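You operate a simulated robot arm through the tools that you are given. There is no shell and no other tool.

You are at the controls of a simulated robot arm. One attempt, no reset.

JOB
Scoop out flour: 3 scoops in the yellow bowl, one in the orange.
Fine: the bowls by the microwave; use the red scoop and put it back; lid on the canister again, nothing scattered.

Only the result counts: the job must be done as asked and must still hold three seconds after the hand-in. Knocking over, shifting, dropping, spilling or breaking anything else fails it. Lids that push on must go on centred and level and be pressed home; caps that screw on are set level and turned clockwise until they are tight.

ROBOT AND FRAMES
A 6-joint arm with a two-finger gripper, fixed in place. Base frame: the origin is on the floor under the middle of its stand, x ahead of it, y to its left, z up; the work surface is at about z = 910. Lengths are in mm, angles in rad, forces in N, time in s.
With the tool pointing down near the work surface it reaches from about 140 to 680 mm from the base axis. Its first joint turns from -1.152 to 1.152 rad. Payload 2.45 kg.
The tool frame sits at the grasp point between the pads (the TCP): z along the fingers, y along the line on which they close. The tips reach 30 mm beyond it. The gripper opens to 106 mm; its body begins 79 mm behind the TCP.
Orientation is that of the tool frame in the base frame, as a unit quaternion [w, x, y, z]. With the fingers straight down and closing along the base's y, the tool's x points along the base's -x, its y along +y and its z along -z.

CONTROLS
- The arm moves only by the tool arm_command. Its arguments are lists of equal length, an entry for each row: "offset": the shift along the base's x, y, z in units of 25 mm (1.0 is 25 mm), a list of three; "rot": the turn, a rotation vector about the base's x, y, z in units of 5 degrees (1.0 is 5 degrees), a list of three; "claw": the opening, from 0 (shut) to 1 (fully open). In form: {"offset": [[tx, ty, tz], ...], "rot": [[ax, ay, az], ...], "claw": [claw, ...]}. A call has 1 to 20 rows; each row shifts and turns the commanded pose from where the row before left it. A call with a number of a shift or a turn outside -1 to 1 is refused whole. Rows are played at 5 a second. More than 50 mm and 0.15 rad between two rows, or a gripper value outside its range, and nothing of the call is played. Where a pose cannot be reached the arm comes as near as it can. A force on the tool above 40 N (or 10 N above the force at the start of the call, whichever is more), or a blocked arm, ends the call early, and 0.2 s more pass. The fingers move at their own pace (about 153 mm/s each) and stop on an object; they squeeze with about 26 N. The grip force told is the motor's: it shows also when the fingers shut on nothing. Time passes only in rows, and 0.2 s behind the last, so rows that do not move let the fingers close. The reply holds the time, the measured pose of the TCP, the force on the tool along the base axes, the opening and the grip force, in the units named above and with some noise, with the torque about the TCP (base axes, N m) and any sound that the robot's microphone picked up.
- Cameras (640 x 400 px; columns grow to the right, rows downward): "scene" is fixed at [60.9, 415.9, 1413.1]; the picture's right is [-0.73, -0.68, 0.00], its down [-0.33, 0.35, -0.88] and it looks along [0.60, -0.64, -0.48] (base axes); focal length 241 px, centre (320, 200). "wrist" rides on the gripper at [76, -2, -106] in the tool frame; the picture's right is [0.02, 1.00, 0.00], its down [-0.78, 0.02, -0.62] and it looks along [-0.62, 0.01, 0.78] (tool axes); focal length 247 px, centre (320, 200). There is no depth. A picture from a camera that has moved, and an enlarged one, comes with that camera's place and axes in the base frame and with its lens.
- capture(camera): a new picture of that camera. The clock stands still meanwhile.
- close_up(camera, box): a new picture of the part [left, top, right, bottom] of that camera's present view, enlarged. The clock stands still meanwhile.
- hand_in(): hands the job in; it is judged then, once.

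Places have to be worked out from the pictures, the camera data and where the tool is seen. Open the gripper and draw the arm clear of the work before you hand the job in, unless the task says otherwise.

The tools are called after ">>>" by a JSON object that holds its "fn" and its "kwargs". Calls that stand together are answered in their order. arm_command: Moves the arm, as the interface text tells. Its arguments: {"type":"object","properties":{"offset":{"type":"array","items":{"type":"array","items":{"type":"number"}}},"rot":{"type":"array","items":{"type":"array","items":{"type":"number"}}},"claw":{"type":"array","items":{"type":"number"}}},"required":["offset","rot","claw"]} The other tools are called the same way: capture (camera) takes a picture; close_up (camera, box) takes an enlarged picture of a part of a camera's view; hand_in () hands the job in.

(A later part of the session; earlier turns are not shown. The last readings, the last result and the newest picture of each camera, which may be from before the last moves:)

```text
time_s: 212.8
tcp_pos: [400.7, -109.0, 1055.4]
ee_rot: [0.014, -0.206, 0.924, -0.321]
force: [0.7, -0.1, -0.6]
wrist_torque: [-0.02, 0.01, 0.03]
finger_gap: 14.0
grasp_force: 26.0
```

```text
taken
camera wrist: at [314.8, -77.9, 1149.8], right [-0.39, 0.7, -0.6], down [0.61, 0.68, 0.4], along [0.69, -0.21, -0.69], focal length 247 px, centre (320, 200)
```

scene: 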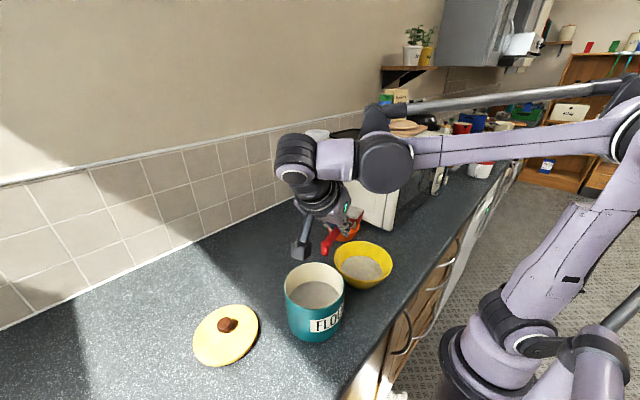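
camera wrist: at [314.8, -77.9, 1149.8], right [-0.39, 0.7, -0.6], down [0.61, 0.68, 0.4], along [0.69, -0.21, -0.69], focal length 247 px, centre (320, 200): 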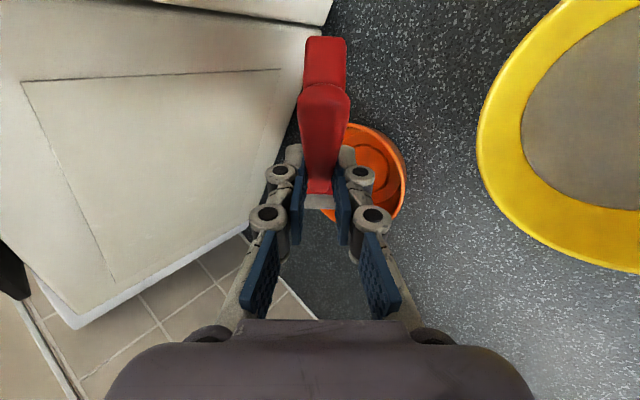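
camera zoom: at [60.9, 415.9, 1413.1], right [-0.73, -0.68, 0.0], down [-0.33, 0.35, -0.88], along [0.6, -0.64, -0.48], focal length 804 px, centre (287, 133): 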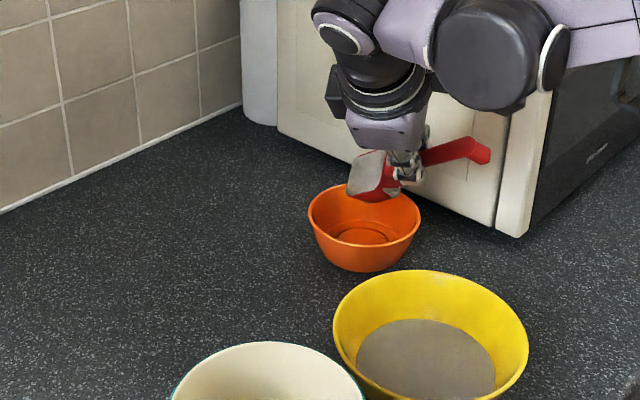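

Cup still over the bowl's centre with the flour held at about 58° tilt. I continue to 135°, where the first portion had dropped out.

>>> {"fn": "arm_command", "kwargs": {"offset": [[0.0785, -0.13, 0.1224], [0.0936, -0.1225, 0.1196], [0.1078, -0.114, 0.1158], [0.1213, -0.1047, 0.1112], [0.1339, -0.0946, 0.1058], [0.1454, -0.0838, 0.0995], [0.1558, -0.0723, 0.0924], [0, 0, 0]], "rot": [[-0.162, 0.588, 0.794], [-0.162, 0.588, 0.794], [-0.162, 0.588, 0.794], [-0.162, 0.588, 0.794], [-0.162, 0.588, 0.794], [-0.162, 0.588, 0.794], [-0.162, 0.588, 0.794], [0, 0, 0]], "claw": [0, 0, 0, 0, 0, 0, 0, 0]}}

>>> {"fn": "close_up", "kwargs": {"camera": "scene", "box": [260, 160, 400, 280]}}

>>> {"fn": "capture", "kwargs": {"camera": "wrist"}}

```text
time_s: 214.6
tcp_pos: [421.3, -126.8, 1075.7]
ee_rot: [-0.082, -0.475, 0.819, -0.312]
force: [-0.6, -0.3, -0.8]
wrist_torque: [-0.04, 0.01, 0.01]
finger_gap: 14.1
grasp_force: 25.7
```

```text
3.33 times, centred on (330, 220) of scene
camera zoom: at [60.9, 415.9, 1413.1], right [-0.73, -0.68, 0.0], down [-0.33, 0.35, -0.88], along [0.6, -0.64, -0.48], focal length 804 px, centre (287, 133)
```

zoom: 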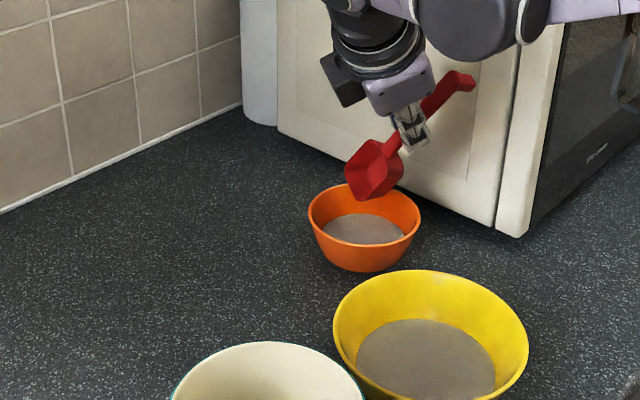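

```text
taken
camera wrist: at [366.0, -121.2, 1193.8], right [-0.84, 0.34, -0.42], down [0.31, 0.94, 0.15], along [0.45, 0.0, -0.89], focal length 247 px, centre (320, 200)
```

wrist: 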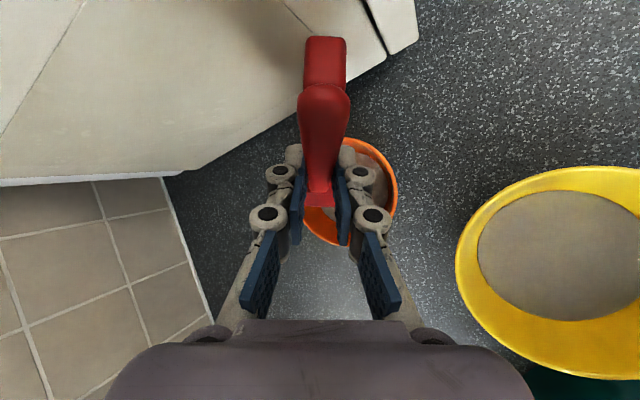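

The flour is in the orange bowl. I check for leftovers and scatter.

>>> {"fn": "close_up", "kwargs": {"camera": "scene", "box": [305, 200, 375, 255]}}

>>> {"fn": "close_up", "kwargs": {"camera": "scene", "box": [270, 205, 410, 350]}}

>>> {"fn": "close_up", "kwargs": {"camera": "wrist", "box": [200, 60, 640, 380]}}

```text
7.27 times, centred on (340, 228) of scene
camera zoom: at [60.9, 415.9, 1413.1], right [-0.73, -0.68, 0.0], down [-0.33, 0.35, -0.88], along [0.6, -0.64, -0.48], focal length 1753 px, centre (174, 0)
```

zoom: 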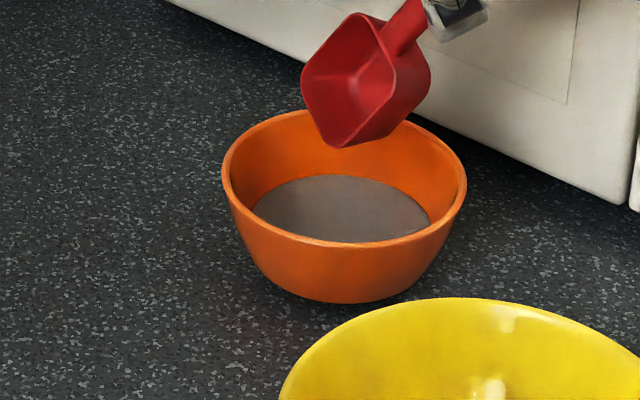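

```text
2.76 times, centred on (340, 278) of scene
camera zoom: at [60.9, 415.9, 1413.1], right [-0.73, -0.68, 0.0], down [-0.33, 0.35, -0.88], along [0.6, -0.64, -0.48], focal length 665 px, centre (265, -14)
```

zoom: 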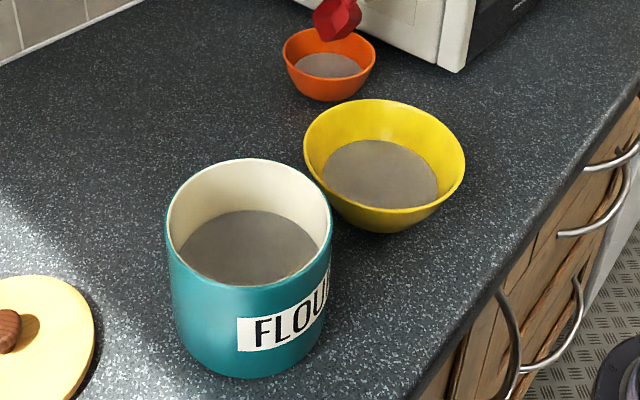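

```text
1.25 times, centred on (420, 220) of wrist
camera zoom: at [366.0, -121.2, 1193.8], right [-0.84, 0.34, -0.42], down [0.31, 0.94, 0.15], along [0.45, 0.0, -0.89], focal length 309 px, centre (195, 175)
```

zoom: 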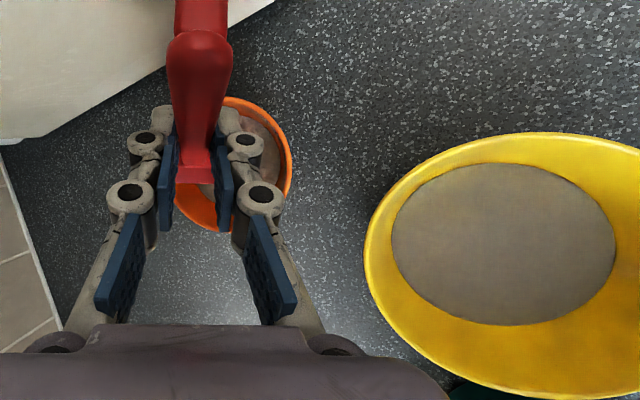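

Everything is clean: one portion in orange, three in yellow. Now I take the scoop away: rise, undo the spin while moving over the open counter by (526,160), where I will lay it down to regrip it upright.

>>> {"fn": "arm_command", "kwargs": {"offset": [[0, 0, 0.8], [0, 0, 0.8], [0, 0.2, 0.8], [0, 0.3, 0.6], [0.156, 0.425, 0], [0.156, 0.425, 0], [0.156, 0.425, 0], [0.156, 0.425, 0], [0.156, 0.425, 0], [0.156, 0.425, 0], [0.156, 0.425, 0], [0.156, 0.425, 0], [0.156, 0.425, 0], [0.156, 0.425, 0], [0.156, 0.425, 0], [0.156, 0.425, 0], [0.156, 0.425, 0], [0.156, 0.425, 0], [0.156, 0.425, 0], [0.156, 0.425, 0]], "rot": [[0, 0, 0], [0, 0, 0], [0, 0, 0], [0, 0, 0], [0.162, -0.588, -0.794], [0.162, -0.588, -0.794], [0.162, -0.588, -0.794], [0.162, -0.588, -0.794], [0.162, -0.588, -0.794], [0.162, -0.588, -0.794], [0.162, -0.588, -0.794], [0.162, -0.588, -0.794], [0.162, -0.588, -0.794], [0.162, -0.588, -0.794], [0.162, -0.588, -0.794], [0.162, -0.588, -0.794], [0.162, -0.588, -0.794], [0.162, -0.588, -0.794], [0.162, -0.588, -0.794], [0.162, -0.588, -0.794]], "claw": [0, 0, 0, 0, 0, 0, 0, 0, 0, 0, 0, 0, 0, 0, 0, 0, 0, 0, 0, 0]}}

>>> {"fn": "arm_command", "kwargs": {"offset": [[0.156, 0.425, 0], [0.156, 0.425, 0], [0.156, 0.425, 0], [0.156, 0.425, 0], [0.156, 0.425, 0], [0.156, 0.425, 0], [0.156, 0.425, 0], [0.156, 0.425, 0], [0.156, 0.425, 0], [0.156, 0.2, 0], [0, 0, 0], [0, 0, 0], [0, 0, 0], [0, 0, 0], [0, 0, 0], [0, 0, 0], [0, 0, 0], [0, 0, 0]], "rot": [[0.162, -0.588, -0.794], [0.162, -0.588, -0.794], [0.162, -0.588, -0.794], [0.162, -0.588, -0.794], [0.162, -0.588, -0.794], [0.162, -0.588, -0.794], [0.162, -0.588, -0.794], [0.162, -0.588, -0.794], [0.162, -0.588, -0.794], [0.162, -0.588, -0.794], [0.162, -0.588, -0.794], [0, 0, 1], [0, 0, 1], [0, 0, 1], [0, 0, 1], [0, 0, 1], [0, 0, 0.92], [0, 0, 0]], "claw": [0, 0, 0, 0, 0, 0, 0, 0, 0, 0, 0, 0, 0, 0, 0, 0, 0, 0]}}

>>> {"fn": "capture", "kwargs": {"camera": "scene"}}

>>> {"fn": "capture", "kwargs": {"camera": "wrist"}}

```text
time_s: 218.8
tcp_pos: [484.0, 55.4, 1149.4]
ee_rot: [0.138, 0.165, 0.932, -0.291]
force: [0.8, 0.3, -0.1]
wrist_torque: [0.0, 0.04, 0.03]
finger_gap: 13.8
grasp_force: 26.2
```

```text
time_s: 222.6
tcp_pos: [522.2, 156.9, 1148.9]
ee_rot: [0.298, 0.365, 0.874, -0.121]
force: [0.3, 0.0, -0.6]
wrist_torque: [0.03, 0.0, 0.0]
finger_gap: 14.0
grasp_force: 26.2
```

```text
taken
```

scene: 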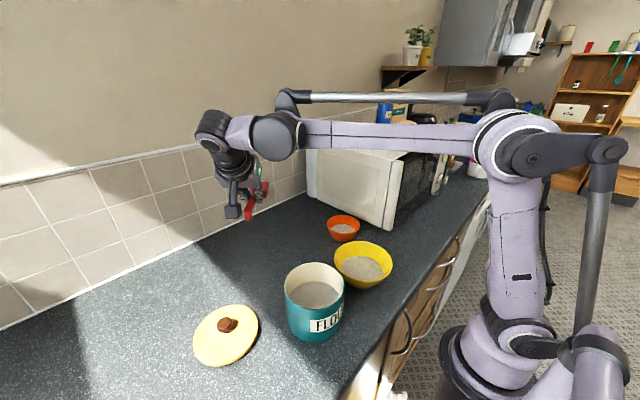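

```text
taken
camera wrist: at [433.6, 242.7, 1187.9], right [0.7, 0.72, -0.01], down [0.18, -0.16, 0.97], along [0.69, -0.68, -0.24], focal length 247 px, centre (320, 200)
```

wrist: 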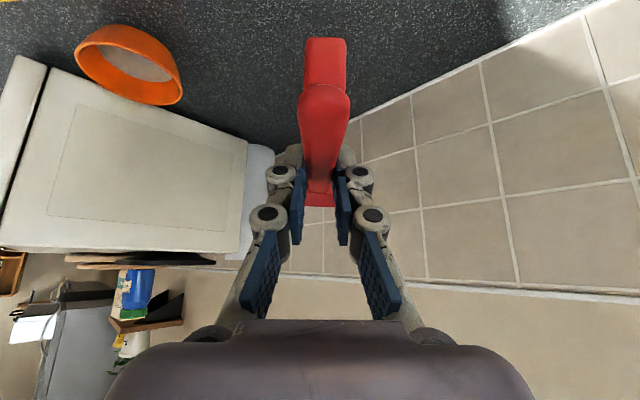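

The scoop is level again over the earlier lay-down spot. I lower it to just above the counter.

>>> {"fn": "arm_command", "kwargs": {"offset": [[0, 0, -1], [0, 0, -1], [0, 0, -1], [0, 0, -1], [0, 0, -1], [0, 0, -1], [0, 0, -1], [0, 0, -0.6], [0, 0, -0.2], [0, 0, 0]], "rot": [[0, 0, 0], [0, 0, 0], [0, 0, 0], [0, 0, 0], [0, 0, 0], [0, 0, 0], [0, 0, 0], [0, 0, 0], [0, 0, 0], [0, 0, 0]], "claw": [0, 0, 0, 0, 0, 0, 0, 0, 0, 0]}}

>>> {"fn": "arm_command", "kwargs": {"offset": [[0, 0, -0.08], [0, 0, 0]], "rot": [[0, 0, 0], [0, 0, 0]], "claw": [0, 0]}}

>>> {"fn": "close_up", "kwargs": {"camera": "scene", "box": [170, 180, 330, 300]}}

```text
time_s: 224.8
tcp_pos: [523.3, 154.7, 956.2]
ee_rot: [0.298, 0.365, 0.873, -0.122]
force: [0.5, -0.5, -0.2]
wrist_torque: [-0.01, 0.01, 0.05]
finger_gap: 14.1
grasp_force: 26.4
```

```text
time_s: 225.4
tcp_pos: [523.2, 155.3, 953.4]
ee_rot: [0.298, 0.365, 0.873, -0.121]
force: [0.6, 0.4, -0.4]
wrist_torque: [0.03, 0.01, -0.02]
finger_gap: 14.1
grasp_force: 26.1
```

```text
3.33 times, centred on (250, 240) of scene
camera zoom: at [60.9, 415.9, 1413.1], right [-0.73, -0.68, 0.0], down [-0.33, 0.35, -0.88], along [0.6, -0.64, -0.48], focal length 804 px, centre (553, 67)
```

zoom: 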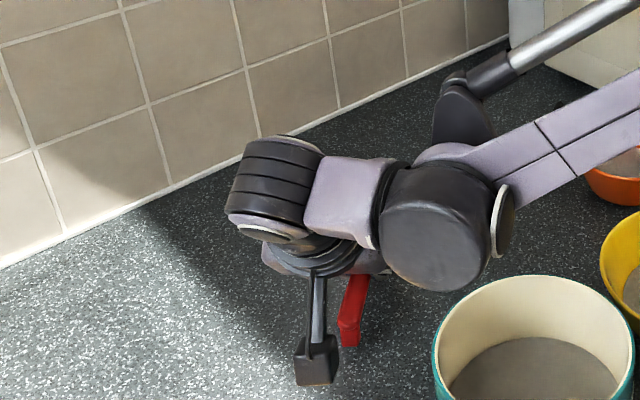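

Still a few mm up. I go down in small steps until contact shows.

>>> {"fn": "arm_command", "kwargs": {"offset": [[0, 0, -0.08], [0, 0, -0.04], [0, 0, 0]], "rot": [[0, 0, 0], [0, 0, 0], [0, 0, 0]], "claw": [0, 0, 0]}}

>>> {"fn": "arm_command", "kwargs": {"offset": [[0, 0, -0.05], [0, 0, 0]], "rot": [[0, 0, 0], [0, 0, 0]], "claw": [0, 0]}}

```text
time_s: 226.2
tcp_pos: [523.6, 156.3, 951.3]
ee_rot: [0.298, 0.365, 0.874, -0.121]
force: [0.5, 2.3, 9.6]
wrist_torque: [-0.6, -0.58, 0.09]
finger_gap: 14.0
grasp_force: 25.8
```

```text
time_s: 226.8
tcp_pos: [523.7, 154.6, 948.7]
ee_rot: [0.299, 0.365, 0.873, -0.122]
force: [-1.4, 0.9, 9.1]
wrist_torque: [-0.57, -0.51, 0.04]
finger_gap: 13.8
grasp_force: 25.9
```

The cup end touched first and the scoop is pivoting slightly in the grip. I lower another mm or two so the leg also meets the counter.

>>> {"fn": "arm_command", "kwargs": {"offset": [[0, 0, -0.05], [0, 0, 0]], "rot": [[0, 0, 0], [0, 0, 0]], "claw": [0, 0]}}

>>> {"fn": "arm_command", "kwargs": {"offset": [[0, 0, -0.05], [0, 0, 0]], "rot": [[0, 0, 0], [0, 0, 0]], "claw": [0, 0]}}

>>> {"fn": "capture", "kwargs": {"camera": "wrist"}}

```text
time_s: 227.4
tcp_pos: [524.0, 156.2, 947.4]
ee_rot: [0.297, 0.366, 0.874, -0.121]
force: [0.4, 0.1, 9.7]
wrist_torque: [-0.58, -0.51, 0.03]
finger_gap: 14.1
grasp_force: 26.1
```

```text
time_s: 228.0
tcp_pos: [523.3, 154.8, 945.4]
ee_rot: [0.298, 0.365, 0.874, -0.121]
force: [0.1, 3.0, 19.5]
wrist_torque: [-0.17, -0.16, -0.02]
finger_gap: 13.8
grasp_force: 25.6
```

```text
taken
camera wrist: at [434.2, 242.7, 984.5], right [0.7, 0.72, -0.01], down [0.18, -0.16, 0.97], along [0.69, -0.68, -0.24], focal length 247 px, centre (320, 200)
```

wrist: 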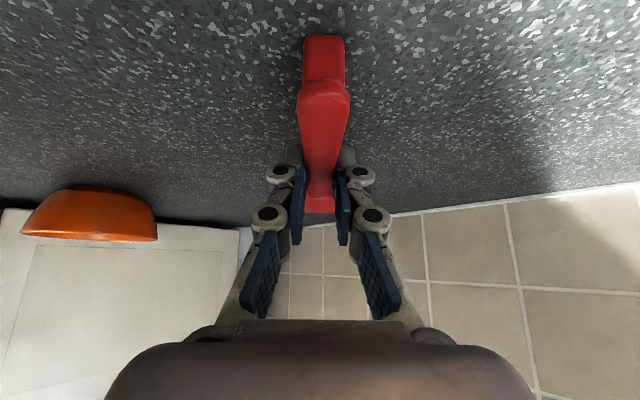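

Both cup and leg are on the counter now. I open the fingers and back off along the tool axis, then rise.

>>> {"fn": "arm_command", "kwargs": {"offset": [[0, 0, 0.05], [0, 0, 0], [0, 0, 0], [0, 0, 0], [-0.26, 0.26, 0.476], [-0.26, 0.26, 0.476], [-0.26, 0.26, 0.476], [-0.26, 0.26, 0.476], [0, 0, 1], [0, 0, 1], [0, 0, 1], [0, 0, 0]], "rot": [[0, 0, 0], [0, 0, 0], [0, 0, 0], [0, 0, 0], [0, 0, 0], [0, 0, 0], [0, 0, 0], [0, 0, 0], [0, 0, 0], [0, 0, 0], [0, 0, 0], [0, 0, 0]], "claw": [0, 0.2, 0.38, 0.38, 0.38, 0.38, 0.38, 0.38, 0.38, 0.38, 0.38, 0.38]}}

>>> {"fn": "capture", "kwargs": {"camera": "wrist"}}

>>> {"fn": "capture", "kwargs": {"camera": "scene"}}

```text
time_s: 230.6
tcp_pos: [495.2, 182.9, 1071.7]
ee_rot: [0.298, 0.366, 0.873, -0.122]
force: [1.4, -0.1, -0.6]
wrist_torque: [0.0, -0.03, 0.01]
finger_gap: 40.4
grasp_force: 0.1
```

```text
taken
camera wrist: at [407.5, 269.3, 1109.4], right [0.7, 0.71, -0.01], down [0.18, -0.16, 0.97], along [0.69, -0.68, -0.24], focal length 247 px, centre (320, 200)
```

wrist: 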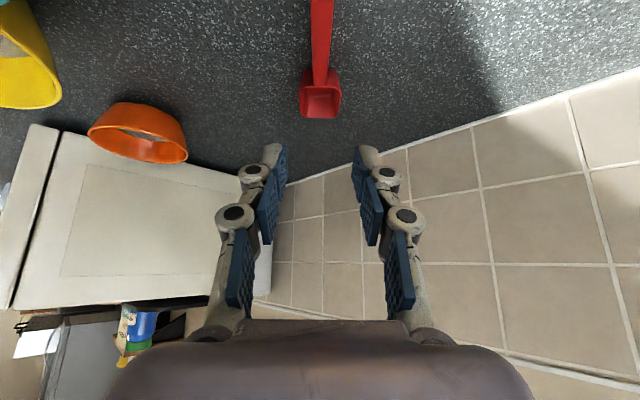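

```text
taken
```

scene: 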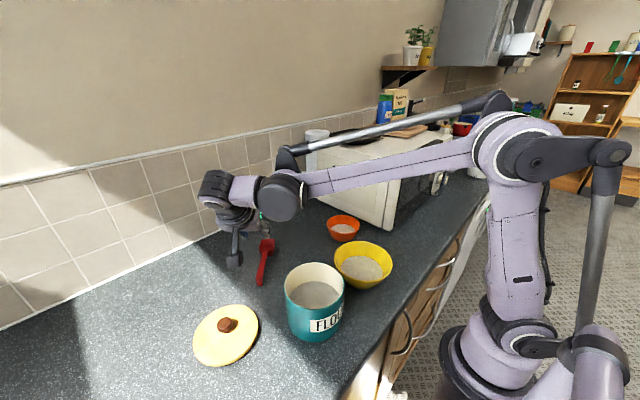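

The scoop lies flat and alone. I bring the tool upright above its handle to look straight down before regripping.

>>> {"fn": "arm_command", "kwargs": {"offset": [[0.207, -0.2025, 0.22], [0.207, -0.2025, 0.22], [0.207, -0.2025, 0.22], [0.207, -0.2025, 0.22], [0.207, -0.2025, 0.22], [0.207, -0.2025, 0.22], [0.207, -0.2025, 0.22], [0.207, -0.2025, 0.22], [0, 0, 0]], "rot": [[0.663, 0.663, 0], [0.663, 0.663, 0], [0.663, 0.663, 0], [0.663, 0.663, 0], [0.663, 0.663, 0], [0.663, 0.663, 0], [0.663, 0.663, 0], [0.663, 0.663, 0], [0, 0, 0]], "claw": [0.38, 0.38, 0.38, 0.38, 0.38, 0.38, 0.38, 0.38, 0.38]}}

>>> {"fn": "capture", "kwargs": {"camera": "wrist"}}

>>> {"fn": "close_up", "kwargs": {"camera": "wrist", "box": [240, 0, 400, 180]}}

```text
time_s: 232.6
tcp_pos: [538.4, 140.5, 1112.7]
ee_rot: [-0.001, 0.386, 0.922, 0.0]
force: [0.8, -0.6, 0.2]
wrist_torque: [-0.03, -0.02, 0.01]
finger_gap: 40.2
grasp_force: 0.0
```

```text
taken
camera wrist: at [484.4, 191.8, 1220.7], right [0.7, 0.72, 0.0], down [0.56, -0.55, 0.62], along [0.44, -0.43, -0.78], focal length 247 px, centre (320, 200)
```

wrist: 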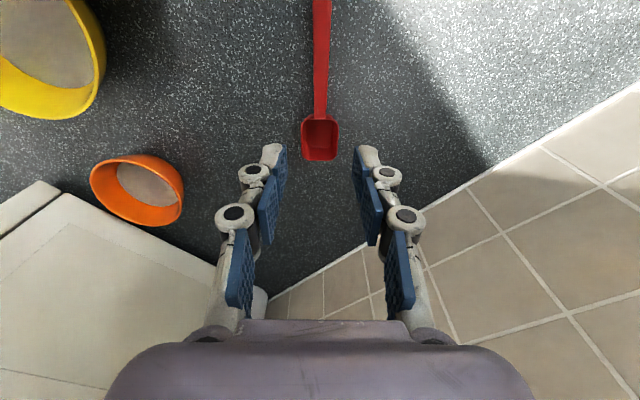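

```text
2.22 times, centred on (320, 90) of wrist
camera zoom: at [484.4, 191.8, 1220.7], right [0.7, 0.72, 0.0], down [0.56, -0.55, 0.62], along [0.44, -0.43, -0.78], focal length 549 px, centre (320, 444)
```

zoom: 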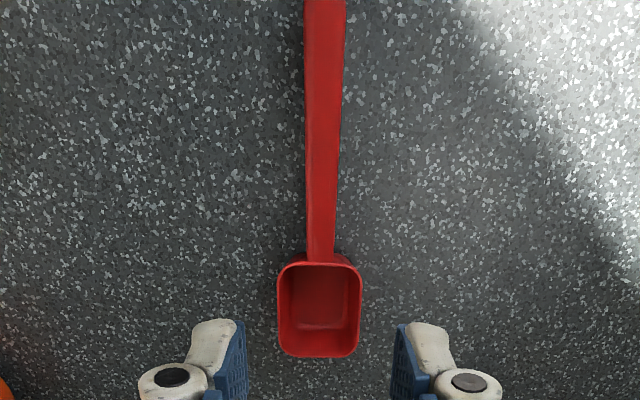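

The handle runs at about -45.6° and matches the tool. I shift 6 mm to the same grip point as at first (62 mm behind the cup), lower and close.

>>> {"fn": "arm_command", "kwargs": {"offset": [[-0.22, 0.24, -0.5], [0, 0, -1], [0, 0, -1], [0, 0, -1], [0, 0, -1], [0, 0, -1], [0, 0, -0.65], [0, 0, -0.25], [0, 0, 0], [0, 0, 0], [0, 0, 0], [0, 0, 0]], "rot": [[0, 0, 0], [0, 0, 0], [0, 0, 0], [0, 0, 0], [0, 0, 0], [0, 0, 0], [0, 0, 0], [0, 0, 0], [0, 0, 0], [0, 0, 0], [0, 0, 0], [0, 0, 0]], "claw": [0.38, 0.38, 0.38, 0.38, 0.38, 0.38, 0.38, 0.38, 0.38, 0.2, 0, 0]}}

>>> {"fn": "capture", "kwargs": {"camera": "wrist"}}

```text
time_s: 235.2
tcp_pos: [531.3, 147.6, 956.0]
ee_rot: [0.0, 0.386, 0.923, 0.0]
force: [0.0, -0.4, -1.0]
wrist_torque: [0.04, -0.02, 0.02]
finger_gap: 13.8
grasp_force: 25.9
```

```text
taken
camera wrist: at [478.0, 200.2, 1062.3], right [0.7, 0.72, 0.0], down [0.56, -0.55, 0.62], along [0.45, -0.43, -0.78], focal length 247 px, centre (320, 200)
```

wrist: 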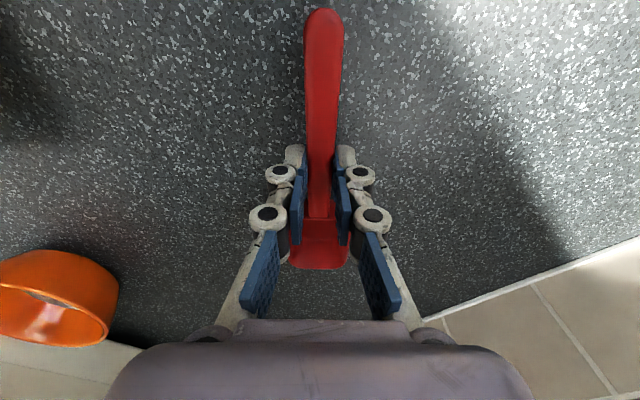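

Gripped again at the same point. I lift 85 mm and turn +135.5° about z back to the original heading while moving toward its old place.

>>> {"fn": "arm_command", "kwargs": {"offset": [[0, 0, 0.4], [0, 0, 1], [0, 0, 1], [0, 0, 1], [-0.03, -0.188, 0], [-0.03, -0.188, 0], [-0.03, -0.188, 0], [-0.03, -0.188, 0], [-0.03, -0.188, 0], [-0.03, -0.188, 0], [-0.03, -0.188, 0], [-0.03, -0.188, 0], [-0.03, -0.188, 0], [-0.03, -0.188, 0], [-0.03, -0.188, 0], [-0.03, -0.188, 0], [-0.03, -0.188, 0], [-0.03, -0.188, 0]], "rot": [[0, 0, 0], [0, 0, 0], [0, 0, 0], [0, 0, 0], [0, 0, 1], [0, 0, 1], [0, 0, 1], [0, 0, 1], [0, 0, 1], [0, 0, 1], [0, 0, 1], [0, 0, 1], [0, 0, 1], [0, 0, 1], [0, 0, 1], [0, 0, 1], [0, 0, 1], [0, 0, 1]], "claw": [0, 0, 0, 0, 0, 0, 0, 0, 0, 0, 0, 0, 0, 0, 0, 0, 0, 0]}}

>>> {"fn": "arm_command", "kwargs": {"offset": [[-0.03, -0.188, 0], [-0.03, -0.188, 0], [-0.03, -0.188, 0], [-0.03, -0.188, 0], [-0.03, -0.188, 0], [-0.03, -0.188, 0], [-0.03, -0.188, 0], [-0.03, -0.188, 0], [-0.03, -0.188, 0], [-0.03, -0.188, 0], [-0.03, -0.188, 0], [-0.03, -0.188, 0], [-0.03, -0.188, 0], [0, 0, 0], [0, 0, 0]], "rot": [[0, 0, 1], [0, 0, 1], [0, 0, 1], [0, 0, 1], [0, 0, 1], [0, 0, 1], [0, 0, 1], [0, 0, 1], [0, 0, 1], [0, 0, 1], [0, 0, 1], [0, 0, 1], [0, 0, 1], [0, 0, 0], [0, 0, 0]], "claw": [0, 0, 0, 0, 0, 0, 0, 0, 0, 0, 0, 0, 0, 0, 0]}}

>>> {"fn": "capture", "kwargs": {"camera": "wrist"}}

>>> {"fn": "close_up", "kwargs": {"camera": "scene", "box": [240, 150, 400, 280]}}

```text
time_s: 239.0
tcp_pos: [520.2, 80.6, 1040.1]
ee_rot: [-0.001, -0.213, 0.977, 0.0]
force: [0.2, 0.1, -0.2]
wrist_torque: [-0.03, 0.04, 0.0]
finger_gap: 14.0
grasp_force: 26.1
```

```text
time_s: 242.2
tcp_pos: [512.1, 19.6, 1038.8]
ee_rot: [-0.001, -0.705, 0.709, 0.0]
force: [-0.7, -1.0, 0.0]
wrist_torque: [-0.03, 0.0, 0.03]
finger_gap: 14.2
grasp_force: 26.0
```

```text
taken
camera wrist: at [513.8, -57.5, 1145.5], right [-1.0, -0.01, 0.0], down [-0.01, 0.78, 0.62], along [-0.01, 0.62, -0.78], focal length 247 px, centre (320, 200)
```

wrist: 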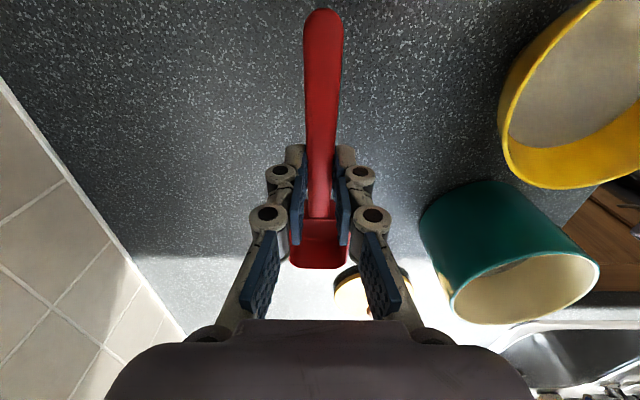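

```text
3.08 times, centred on (320, 215) of scene
camera zoom: at [60.9, 415.9, 1413.1], right [-0.73, -0.68, 0.0], down [-0.33, 0.35, -0.88], along [0.6, -0.64, -0.48], focal length 742 px, centre (320, 154)
```

zoom: 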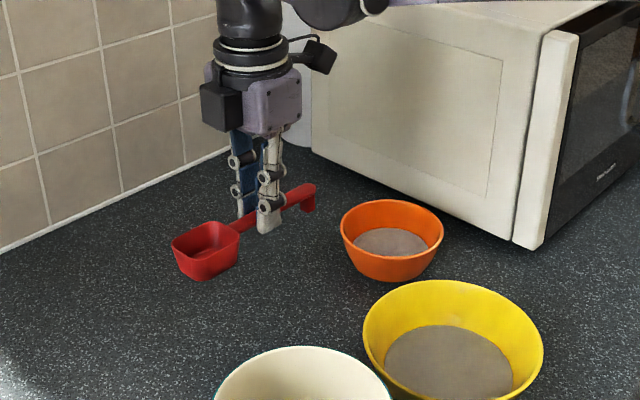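

Heading is right. I lower it to about 6 mm above the counter, still 35 mm in +y of its place, to slip the handle end beside the orange bowl's rim afterwards.

>>> {"fn": "arm_command", "kwargs": {"offset": [[0, 0, -0.8], [0, 0, -0.9], [0, 0, -0.8], [0, 0, -0.4], [0, 0, -0.16], [0, 0, 0]], "rot": [[0, 0, 0], [0, 0, 0], [0, 0, 0], [0, 0, 0], [0, 0, 0], [0, 0, 0]], "claw": [0, 0, 0, 0, 0, 0]}}

>>> {"fn": "arm_command", "kwargs": {"offset": [[0, -0.3, 0], [0, -0.4, 0], [0, -0.3, 0], [0, -0.1, 0], [0, 0, 0]], "rot": [[0, 0, 0], [0, 0, 0], [0, 0, 0], [0, 0, 0], [0, 0, 0]], "claw": [0, 0, 0, 0, 0]}}

>>> {"fn": "close_up", "kwargs": {"camera": "wrist", "box": [260, 0, 420, 100]}}

>>> {"fn": "close_up", "kwargs": {"camera": "scene", "box": [275, 195, 365, 262]}}

```text
time_s: 243.6
tcp_pos: [511.4, 20.0, 963.4]
ee_rot: [-0.001, -0.705, 0.709, 0.0]
force: [0.0, -0.1, -1.2]
wrist_torque: [0.02, -0.02, -0.01]
finger_gap: 14.2
grasp_force: 26.2
```

```text
time_s: 244.8
tcp_pos: [511.6, -7.6, 963.4]
ee_rot: [0.0, -0.705, 0.709, -0.001]
force: [-1.0, 0.2, -1.1]
wrist_torque: [0.0, 0.01, -0.02]
finger_gap: 13.9
grasp_force: 26.0
```

```text
4.00 times, centred on (340, 50) of wrist
camera zoom: at [513.1, -85.1, 1069.7], right [-1.0, -0.01, 0.0], down [-0.01, 0.78, 0.62], along [-0.01, 0.62, -0.78], focal length 988 px, centre (240, 800)
```

zoom: 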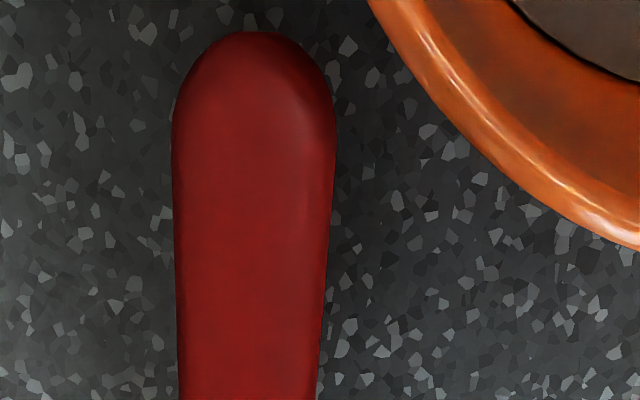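

```text
5.97 times, centred on (320, 228) of scene
camera zoom: at [60.9, 415.9, 1413.1], right [-0.73, -0.68, 0.0], down [-0.33, 0.35, -0.88], along [0.6, -0.64, -0.48], focal length 1439 px, centre (320, 30)
```

zoom: 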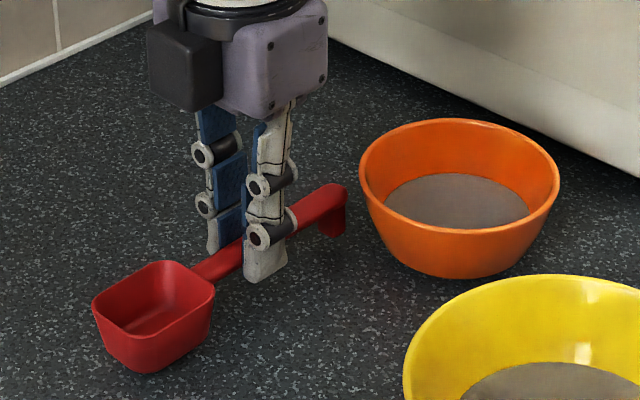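

The handle end has several mm of room beside the bowl. I slide a last 5 mm back, then set the scoop down gently.

>>> {"fn": "arm_command", "kwargs": {"offset": [[-0.04, -0.1, 0], [-0.03, -0.1, 0], [0, 0, -0.14], [0, 0, 0]], "rot": [[0, 0, 0], [0, 0, 0], [0, 0, 0], [0, 0, 0]], "claw": [0, 0, 0, 0]}}

>>> {"fn": "arm_command", "kwargs": {"offset": [[0, 0, -0.08], [0, 0, -0.04], [0, 0, 0]], "rot": [[0, 0, 0], [0, 0, 0], [0, 0, 0]], "claw": [0, 0, 0]}}

>>> {"fn": "close_up", "kwargs": {"camera": "scene", "box": [275, 205, 365, 262]}}

```text
time_s: 245.8
tcp_pos: [509.4, -13.6, 960.1]
ee_rot: [0.0, -0.704, 0.711, -0.001]
force: [-0.4, -0.4, 0.4]
wrist_torque: [-0.03, 0.02, 0.01]
finger_gap: 14.2
grasp_force: 26.5
```

```text
time_s: 246.6
tcp_pos: [509.0, -13.3, 956.5]
ee_rot: [-0.001, -0.705, 0.709, -0.001]
force: [-0.4, -0.6, -0.1]
wrist_torque: [-0.01, -0.07, 0.0]
finger_gap: 13.6
grasp_force: 26.2
```

```text
7.02 times, centred on (320, 234) of scene
camera zoom: at [60.9, 415.9, 1413.1], right [-0.73, -0.68, 0.0], down [-0.33, 0.35, -0.88], along [0.6, -0.64, -0.48], focal length 1692 px, centre (320, -35)
```

zoom: 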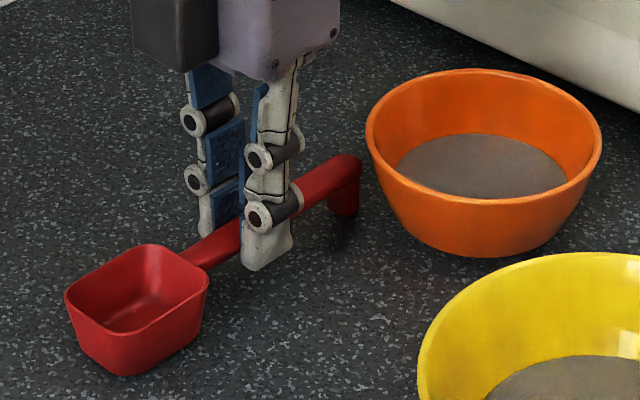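

The scoop is within about 3 mm of its original picture position. I lower the last fraction until contact, then release.

>>> {"fn": "arm_command", "kwargs": {"offset": [[0, 0, -0.05], [0, 0, 0]], "rot": [[0, 0, 0], [0, 0, 0]], "claw": [0, 0]}}

>>> {"fn": "arm_command", "kwargs": {"offset": [[0, 0, -0.03], [0, 0, 0]], "rot": [[0, 0, 0], [0, 0, 0]], "claw": [0, 0]}}

```text
time_s: 247.2
tcp_pos: [509.1, -13.5, 955.3]
ee_rot: [-0.001, -0.704, 0.71, -0.001]
force: [-0.3, -0.4, 3.5]
wrist_torque: [0.21, -0.02, 0.01]
finger_gap: 14.0
grasp_force: 26.4
```

```text
time_s: 247.8
tcp_pos: [510.6, -12.7, 954.0]
ee_rot: [-0.002, -0.704, 0.71, -0.001]
force: [-1.3, -0.4, 16.4]
wrist_torque: [-0.02, -0.02, -0.01]
finger_gap: 13.8
grasp_force: 26.1
```

Cup and leg are both seated (16 N, no torque). I relax, open the fingers and rise straight up.

>>> {"fn": "arm_command", "kwargs": {"offset": [[0, 0, 0.04], [0, 0, 0], [0, 0, 0], [0, 0, 0], [0, 0, 0.4], [0, 0, 0.8], [0, 0, 1], [0, 0, 1], [0, 0, 1], [0, 0, 1], [0, 0, 1], [0, 0, 0]], "rot": [[0, 0, 0], [0, 0, 0], [0, 0, 0], [0, 0, 0], [0, 0, 0], [0, 0, 0], [0, 0, 0], [0, 0, 0], [0, 0, 0], [0, 0, 0], [0, 0, 0], [0, 0, 0]], "claw": [0, 0.2, 0.38, 0.38, 0.38, 0.38, 0.38, 0.38, 0.38, 0.38, 0.38, 0.38]}}

>>> {"fn": "capture", "kwargs": {"camera": "wrist"}}

>>> {"fn": "close_up", "kwargs": {"camera": "scene", "box": [275, 205, 365, 262]}}

```text
time_s: 250.4
tcp_pos: [510.6, -14.5, 1110.2]
ee_rot: [0.0, -0.704, 0.71, -0.001]
force: [-0.1, -0.2, -0.5]
wrist_torque: [0.01, 0.0, 0.02]
finger_gap: 40.4
grasp_force: 0.1
```

```text
taken
camera wrist: at [512.2, -91.6, 1217.6], right [-1.0, -0.01, 0.0], down [-0.01, 0.78, 0.62], along [-0.01, 0.62, -0.78], focal length 247 px, centre (320, 200)
```

wrist: 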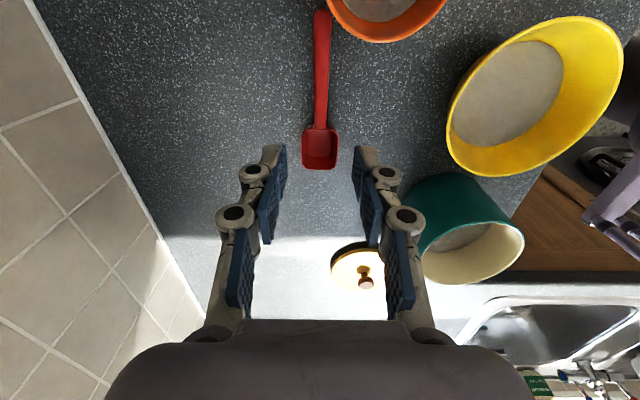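

```text
7.02 times, centred on (320, 234) of scene
camera zoom: at [60.9, 415.9, 1413.1], right [-0.73, -0.68, 0.0], down [-0.33, 0.35, -0.88], along [0.6, -0.64, -0.48], focal length 1692 px, centre (320, -35)
```

zoom: 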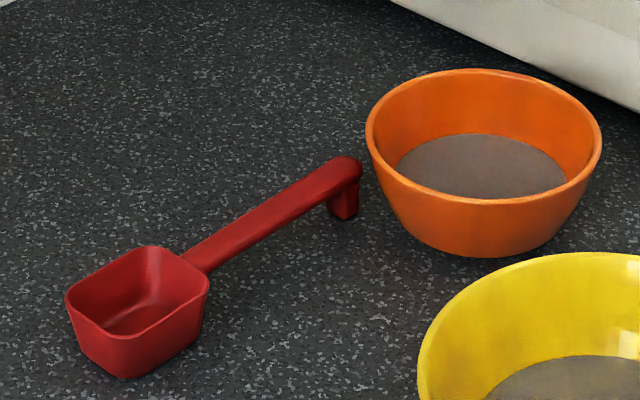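

The scoop is back in its place to within about 3 mm and the bowls are untouched. Now the lid: I move over it, turning the tool back by -89.5° to the grasp orientation used before.

>>> {"fn": "arm_command", "kwargs": {"offset": [[-0.2025, 0.7456, 0], [-0.2025, 0.7456, 0], [-0.2025, 0.7456, 0], [-0.2025, 0.7456, 0], [-0.2025, 0.7456, 0], [-0.2025, 0.7456, 0], [-0.2025, 0.7456, 0], [-0.2025, 0.7456, 0], [-0.2025, 0.7456, 0], [-0.2025, 0.7456, 0], [-0.2025, 0.7456, 0], [-0.2025, 0.7456, 0], [-0.2025, 0.7456, 0], [-0.2025, 0.7456, 0], [-0.2025, 0.7456, 0], [-0.2025, 0.7456, 0], [-0.2025, 0.7456, 0], [-0.2025, 0.7456, 0], [0, 0, 0]], "rot": [[0, 0, -0.9946], [0, 0, -0.9946], [0, 0, -0.9946], [0, 0, -0.9946], [0, 0, -0.9946], [0, 0, -0.9946], [0, 0, -0.9946], [0, 0, -0.9946], [0, 0, -0.9946], [0, 0, -0.9946], [0, 0, -0.9946], [0, 0, -0.9946], [0, 0, -0.9946], [0, 0, -0.9946], [0, 0, -0.9946], [0, 0, -0.9946], [0, 0, -0.9946], [0, 0, -0.9946], [0, 0, 0]], "claw": [0.5, 0.5, 0.5, 0.5, 0.5, 0.5, 0.5, 0.5, 0.5, 0.5, 0.5, 0.5, 0.5, 0.5, 0.5, 0.5, 0.5, 0.5, 0.5]}}

>>> {"fn": "capture", "kwargs": {"camera": "wrist"}}

>>> {"fn": "close_up", "kwargs": {"camera": "wrist", "box": [240, 0, 400, 160]}}

```text
time_s: 254.4
tcp_pos: [419.0, 321.4, 1110.6]
ee_rot: [-0.002, 0.0, 1.0, 0.0]
force: [-0.4, 0.5, 0.0]
wrist_torque: [0.01, 0.01, 0.0]
finger_gap: 53.1
grasp_force: 0.0
```

```text
taken
camera wrist: at [343.5, 319.2, 1216.6], right [-0.02, 1.0, 0.0], down [0.78, 0.02, 0.62], along [0.62, 0.01, -0.78], focal length 247 px, centre (320, 200)
```

wrist: 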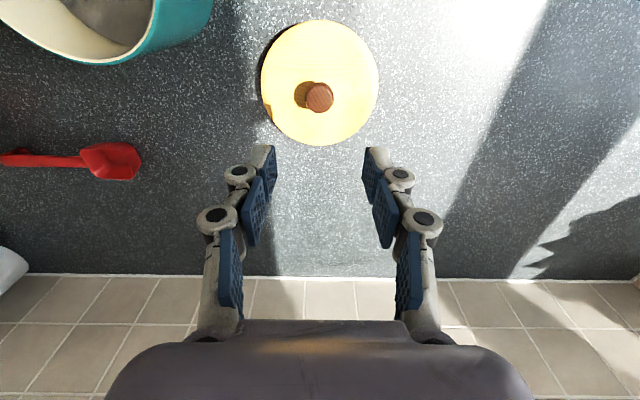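

```text
2.50 times, centred on (320, 80) of wrist
camera zoom: at [343.5, 319.2, 1216.6], right [-0.02, 1.0, 0.0], down [0.78, 0.02, 0.62], along [0.62, 0.01, -0.78], focal length 617 px, centre (320, 500)
```

zoom: 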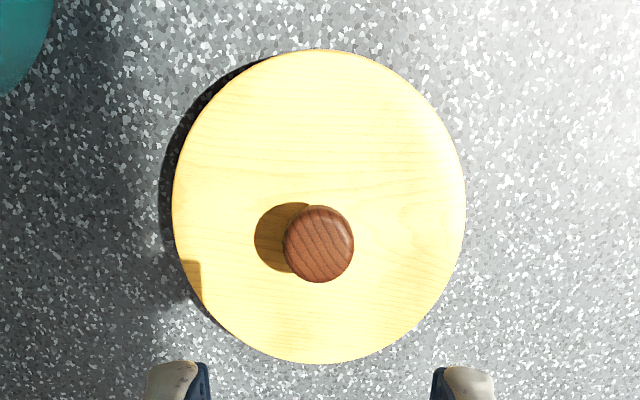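

The knob is centred to about 1 mm. I lower to the same relative height as before (TCP z≈964) and grip it.

>>> {"fn": "arm_command", "kwargs": {"offset": [[0, -0.04, -1], [0, 0, -1], [0, 0, -1], [0, 0, -1], [0, 0, -1], [0, 0, -0.6], [0, 0, -0.26], [0, 0, 0]], "rot": [[0, 0, 0], [0, 0, 0], [0, 0, 0], [0, 0, 0], [0, 0, 0], [0, 0, 0], [0, 0, 0], [0, 0, 0]], "claw": [0.5, 0.5, 0.5, 0.5, 0.5, 0.5, 0.5, 0.5]}}

>>> {"fn": "arm_command", "kwargs": {"offset": [[0, 0, 0], [0, 0, 0], [0, 0, 0], [0, 0, 0]], "rot": [[0, 0, 0], [0, 0, 0], [0, 0, 0], [0, 0, 0]], "claw": [0.3, 0, 0, 0]}}

>>> {"fn": "capture", "kwargs": {"camera": "wrist"}}

```text
time_s: 256.2
tcp_pos: [416.7, 320.8, 963.0]
ee_rot: [-0.001, -0.001, 1.0, 0.0]
force: [0.4, -0.1, -0.1]
wrist_torque: [0.01, -0.04, 0.01]
finger_gap: 53.0
grasp_force: 0.1
```

```text
time_s: 257.2
tcp_pos: [417.0, 322.2, 963.7]
ee_rot: [-0.001, 0.0, 1.0, -0.001]
force: [-1.0, 0.3, 0.7]
wrist_torque: [0.01, 0.0, 0.03]
finger_gap: 28.0
grasp_force: 26.3
```

```text
taken
camera wrist: at [342.6, 318.5, 1070.5], right [-0.02, 1.0, 0.0], down [0.78, 0.02, 0.62], along [0.62, 0.01, -0.78], focal length 247 px, centre (320, 200)
```

wrist: 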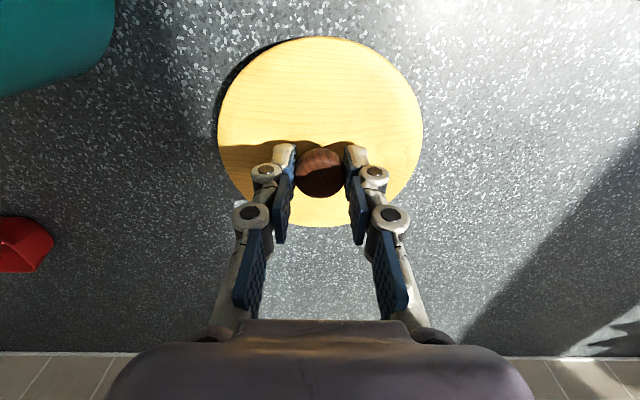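

The knob is gripped just as before (gap 28 mm, same picture). I lift the lid, carry it over the canister and check its alignment before lowering.

>>> {"fn": "arm_command", "kwargs": {"offset": [[0, 0, 0.4], [0, 0, 0.8], [0, 0, 1], [0, 0, 1], [0, 0, 1], [0, 0, 1], [0, 0, 1], [0, 0, 0.8], [0, 0, 0]], "rot": [[0, 0, 0], [0, 0, 0], [0, 0, 0], [0, 0, 0], [0, 0, 0], [0, 0, 0], [0, 0, 0], [0, 0, 0], [0, 0, 0]], "claw": [0, 0, 0, 0, 0, 0, 0, 0, 0]}}

>>> {"fn": "arm_command", "kwargs": {"offset": [[-0.509, -0.803, 0], [-0.509, -0.803, 0], [-0.509, -0.803, 0], [-0.509, -0.803, 0], [-0.509, -0.803, 0], [-0.509, -0.803, 0], [-0.509, -0.803, 0], [-0.509, -0.803, 0], [0, 0, 0], [0, 0, 0]], "rot": [[0, 0, 0], [0, 0, 0], [0, 0, 0], [0, 0, 0], [0, 0, 0], [0, 0, 0], [0, 0, 0], [0, 0, 0], [0, 0, 0], [0, 0, 0]], "claw": [0, 0, 0, 0, 0, 0, 0, 0, 0, 0]}}

>>> {"fn": "capture", "kwargs": {"camera": "wrist"}}

>>> {"fn": "close_up", "kwargs": {"camera": "scene", "box": [250, 190, 390, 350]}}

```text
time_s: 259.2
tcp_pos: [418.1, 321.5, 1138.2]
ee_rot: [0.0, -0.002, 1.0, 0.0]
force: [-0.1, -0.5, -0.7]
wrist_torque: [0.02, 0.02, -0.04]
finger_gap: 28.1
grasp_force: 26.1
```

```text
time_s: 261.4
tcp_pos: [316.8, 160.6, 1140.0]
ee_rot: [-0.001, 0.0, 1.0, -0.001]
force: [-0.6, -0.2, -0.8]
wrist_torque: [0.02, -0.02, -0.01]
finger_gap: 28.5
grasp_force: 26.2
```

```text
taken
camera wrist: at [241.7, 157.0, 1245.1], right [-0.02, 1.0, 0.0], down [0.78, 0.02, 0.62], along [0.62, 0.01, -0.78], focal length 247 px, centre (320, 200)
```

wrist: 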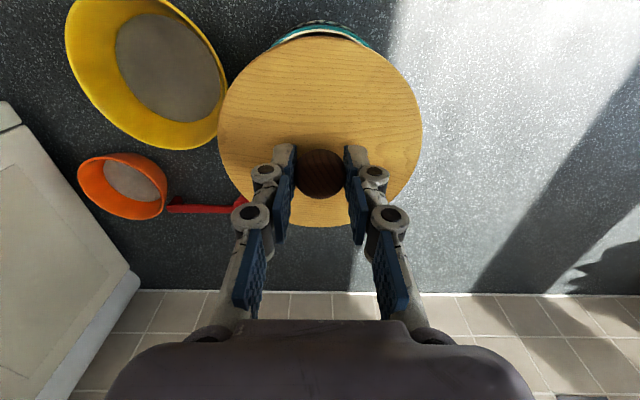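

```text
2.50 times, centred on (320, 270) of scene
camera zoom: at [60.9, 415.9, 1413.1], right [-0.73, -0.68, 0.0], down [-0.33, 0.35, -0.88], along [0.6, -0.64, -0.48], focal length 603 px, centre (320, 25)
```

zoom: 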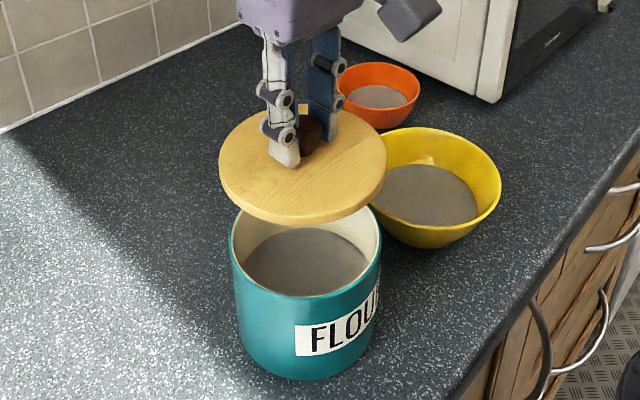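

The lid seems slightly tilted in the grip in the scene view, so I look closer before lowering.

>>> {"fn": "close_up", "kwargs": {"camera": "scene", "box": [295, 215, 365, 260]}}

>>> {"fn": "close_up", "kwargs": {"camera": "wrist", "box": [200, 10, 440, 240]}}

>>> {"fn": "close_up", "kwargs": {"camera": "scene", "box": [270, 220, 370, 300]}}

```text
8.89 times, centred on (330, 238) of scene
camera zoom: at [60.9, 415.9, 1413.1], right [-0.73, -0.68, 0.0], down [-0.33, 0.35, -0.88], along [0.6, -0.64, -0.48], focal length 2143 px, centre (231, -133)
```

zoom: 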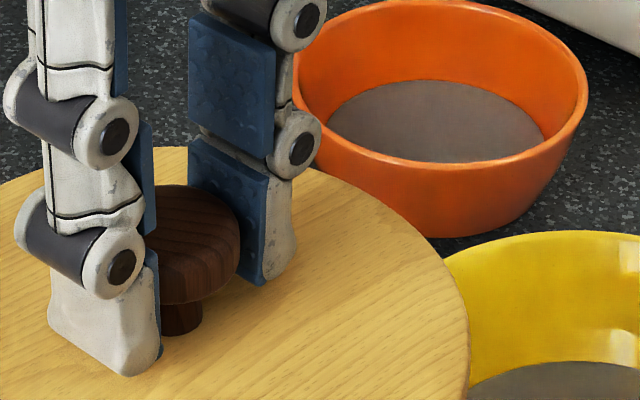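

```text
1.74 times, centred on (320, 125) of wrist
camera zoom: at [241.7, 157.0, 1245.1], right [-0.02, 1.0, 0.0], down [0.78, 0.02, 0.62], along [0.62, 0.01, -0.78], focal length 430 px, centre (320, 330)
```

zoom: 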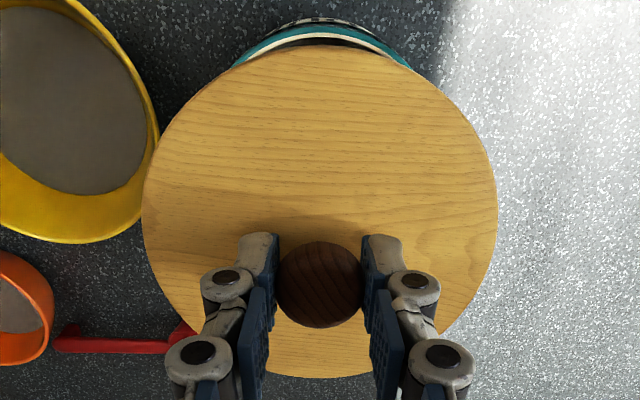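

```text
5.00 times, centred on (320, 260) of scene
camera zoom: at [60.9, 415.9, 1413.1], right [-0.73, -0.68, 0.0], down [-0.33, 0.35, -0.88], along [0.6, -0.64, -0.48], focal length 1206 px, centre (320, -100)
```

zoom: 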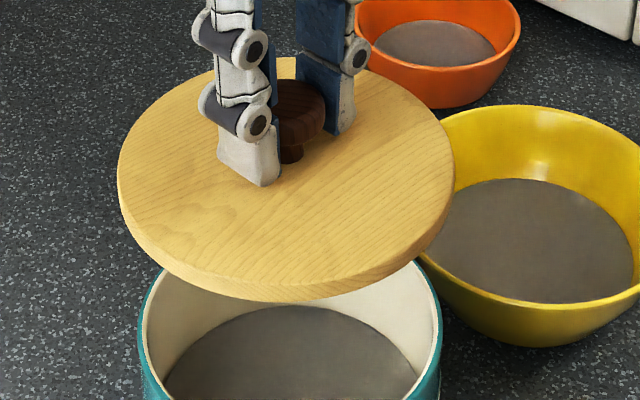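

>>> {"fn": "close_up", "kwargs": {"camera": "scene", "box": [275, 235, 315, 285]}}

>>> {"fn": "close_up", "kwargs": {"camera": "scene", "box": [325, 235, 365, 285]}}

```text
8.00 times, centred on (295, 260) of scene
camera zoom: at [60.9, 415.9, 1413.1], right [-0.73, -0.68, 0.0], down [-0.33, 0.35, -0.88], along [0.6, -0.64, -0.48], focal length 1929 px, centre (520, -280)
```

zoom: 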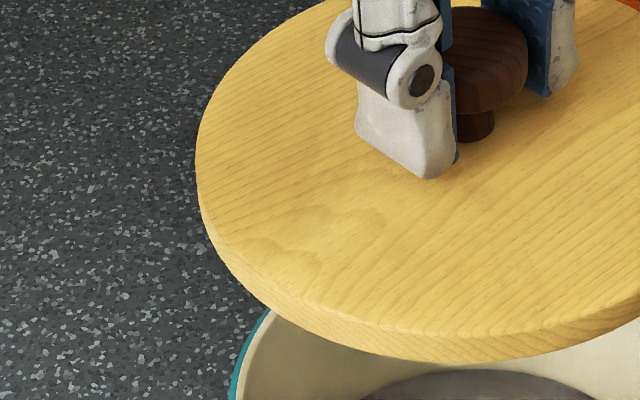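

```text
8.00 times, centred on (345, 260) of scene
camera zoom: at [60.9, 415.9, 1413.1], right [-0.73, -0.68, 0.0], down [-0.33, 0.35, -0.88], along [0.6, -0.64, -0.48], focal length 1929 px, centre (120, -280)
```

zoom: 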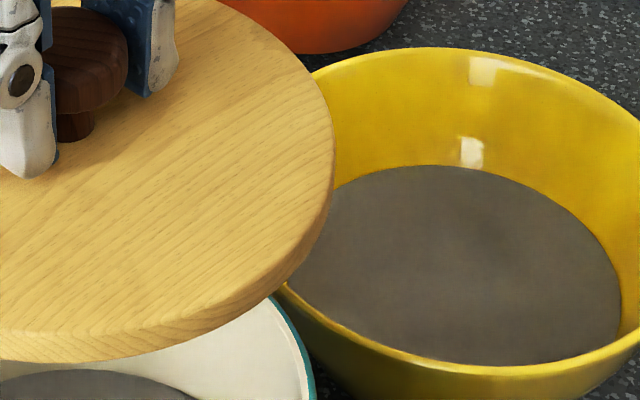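

The tilt is within about 1.5° and the lid sits about 1.5 mm further out in the grip than at first; I correct x by -1.5 mm and lower to just above the rim.

>>> {"fn": "arm_command", "kwargs": {"offset": [[-0.056, 0.01, -0.8], [0, 0, -0.8], [0, 0, -0.7], [0, 0, -0.4], [0, 0, -0.1], [0, 0, 0]], "rot": [[0, 0, 0], [0, 0, 0], [0, 0, 0], [0, 0, 0], [0, 0, 0], [0, 0, 0]], "claw": [0, 0, 0, 0, 0, 0]}}

>>> {"fn": "close_up", "kwargs": {"camera": "scene", "box": [270, 240, 370, 345]}}

>>> {"fn": "close_up", "kwargs": {"camera": "wrist", "box": [200, 10, 440, 240]}}

```text
time_s: 262.8
tcp_pos: [314.9, 160.8, 1067.9]
ee_rot: [0.0, -0.002, 1.0, 0.0]
force: [-0.3, -0.3, -0.2]
wrist_torque: [0.0, -0.01, -0.02]
finger_gap: 28.3
grasp_force: 25.7
```

```text
3.81 times, centred on (320, 292) of scene
camera zoom: at [60.9, 415.9, 1413.1], right [-0.73, -0.68, 0.0], down [-0.33, 0.35, -0.88], along [0.6, -0.64, -0.48], focal length 918 px, centre (320, -152)
```

zoom: 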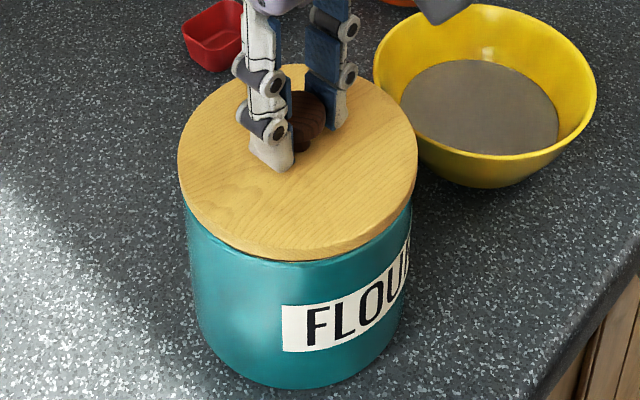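

```text
1.74 times, centred on (320, 125) of wrist
camera zoom: at [239.5, 157.8, 1175.1], right [-0.02, 1.0, 0.0], down [0.78, 0.02, 0.62], along [0.62, 0.01, -0.78], focal length 430 px, centre (320, 330)
```

zoom: 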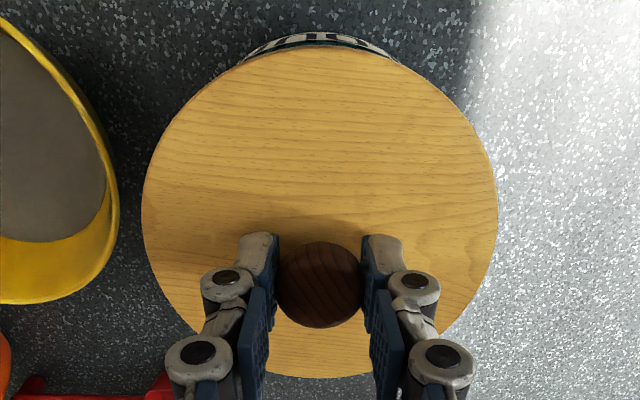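

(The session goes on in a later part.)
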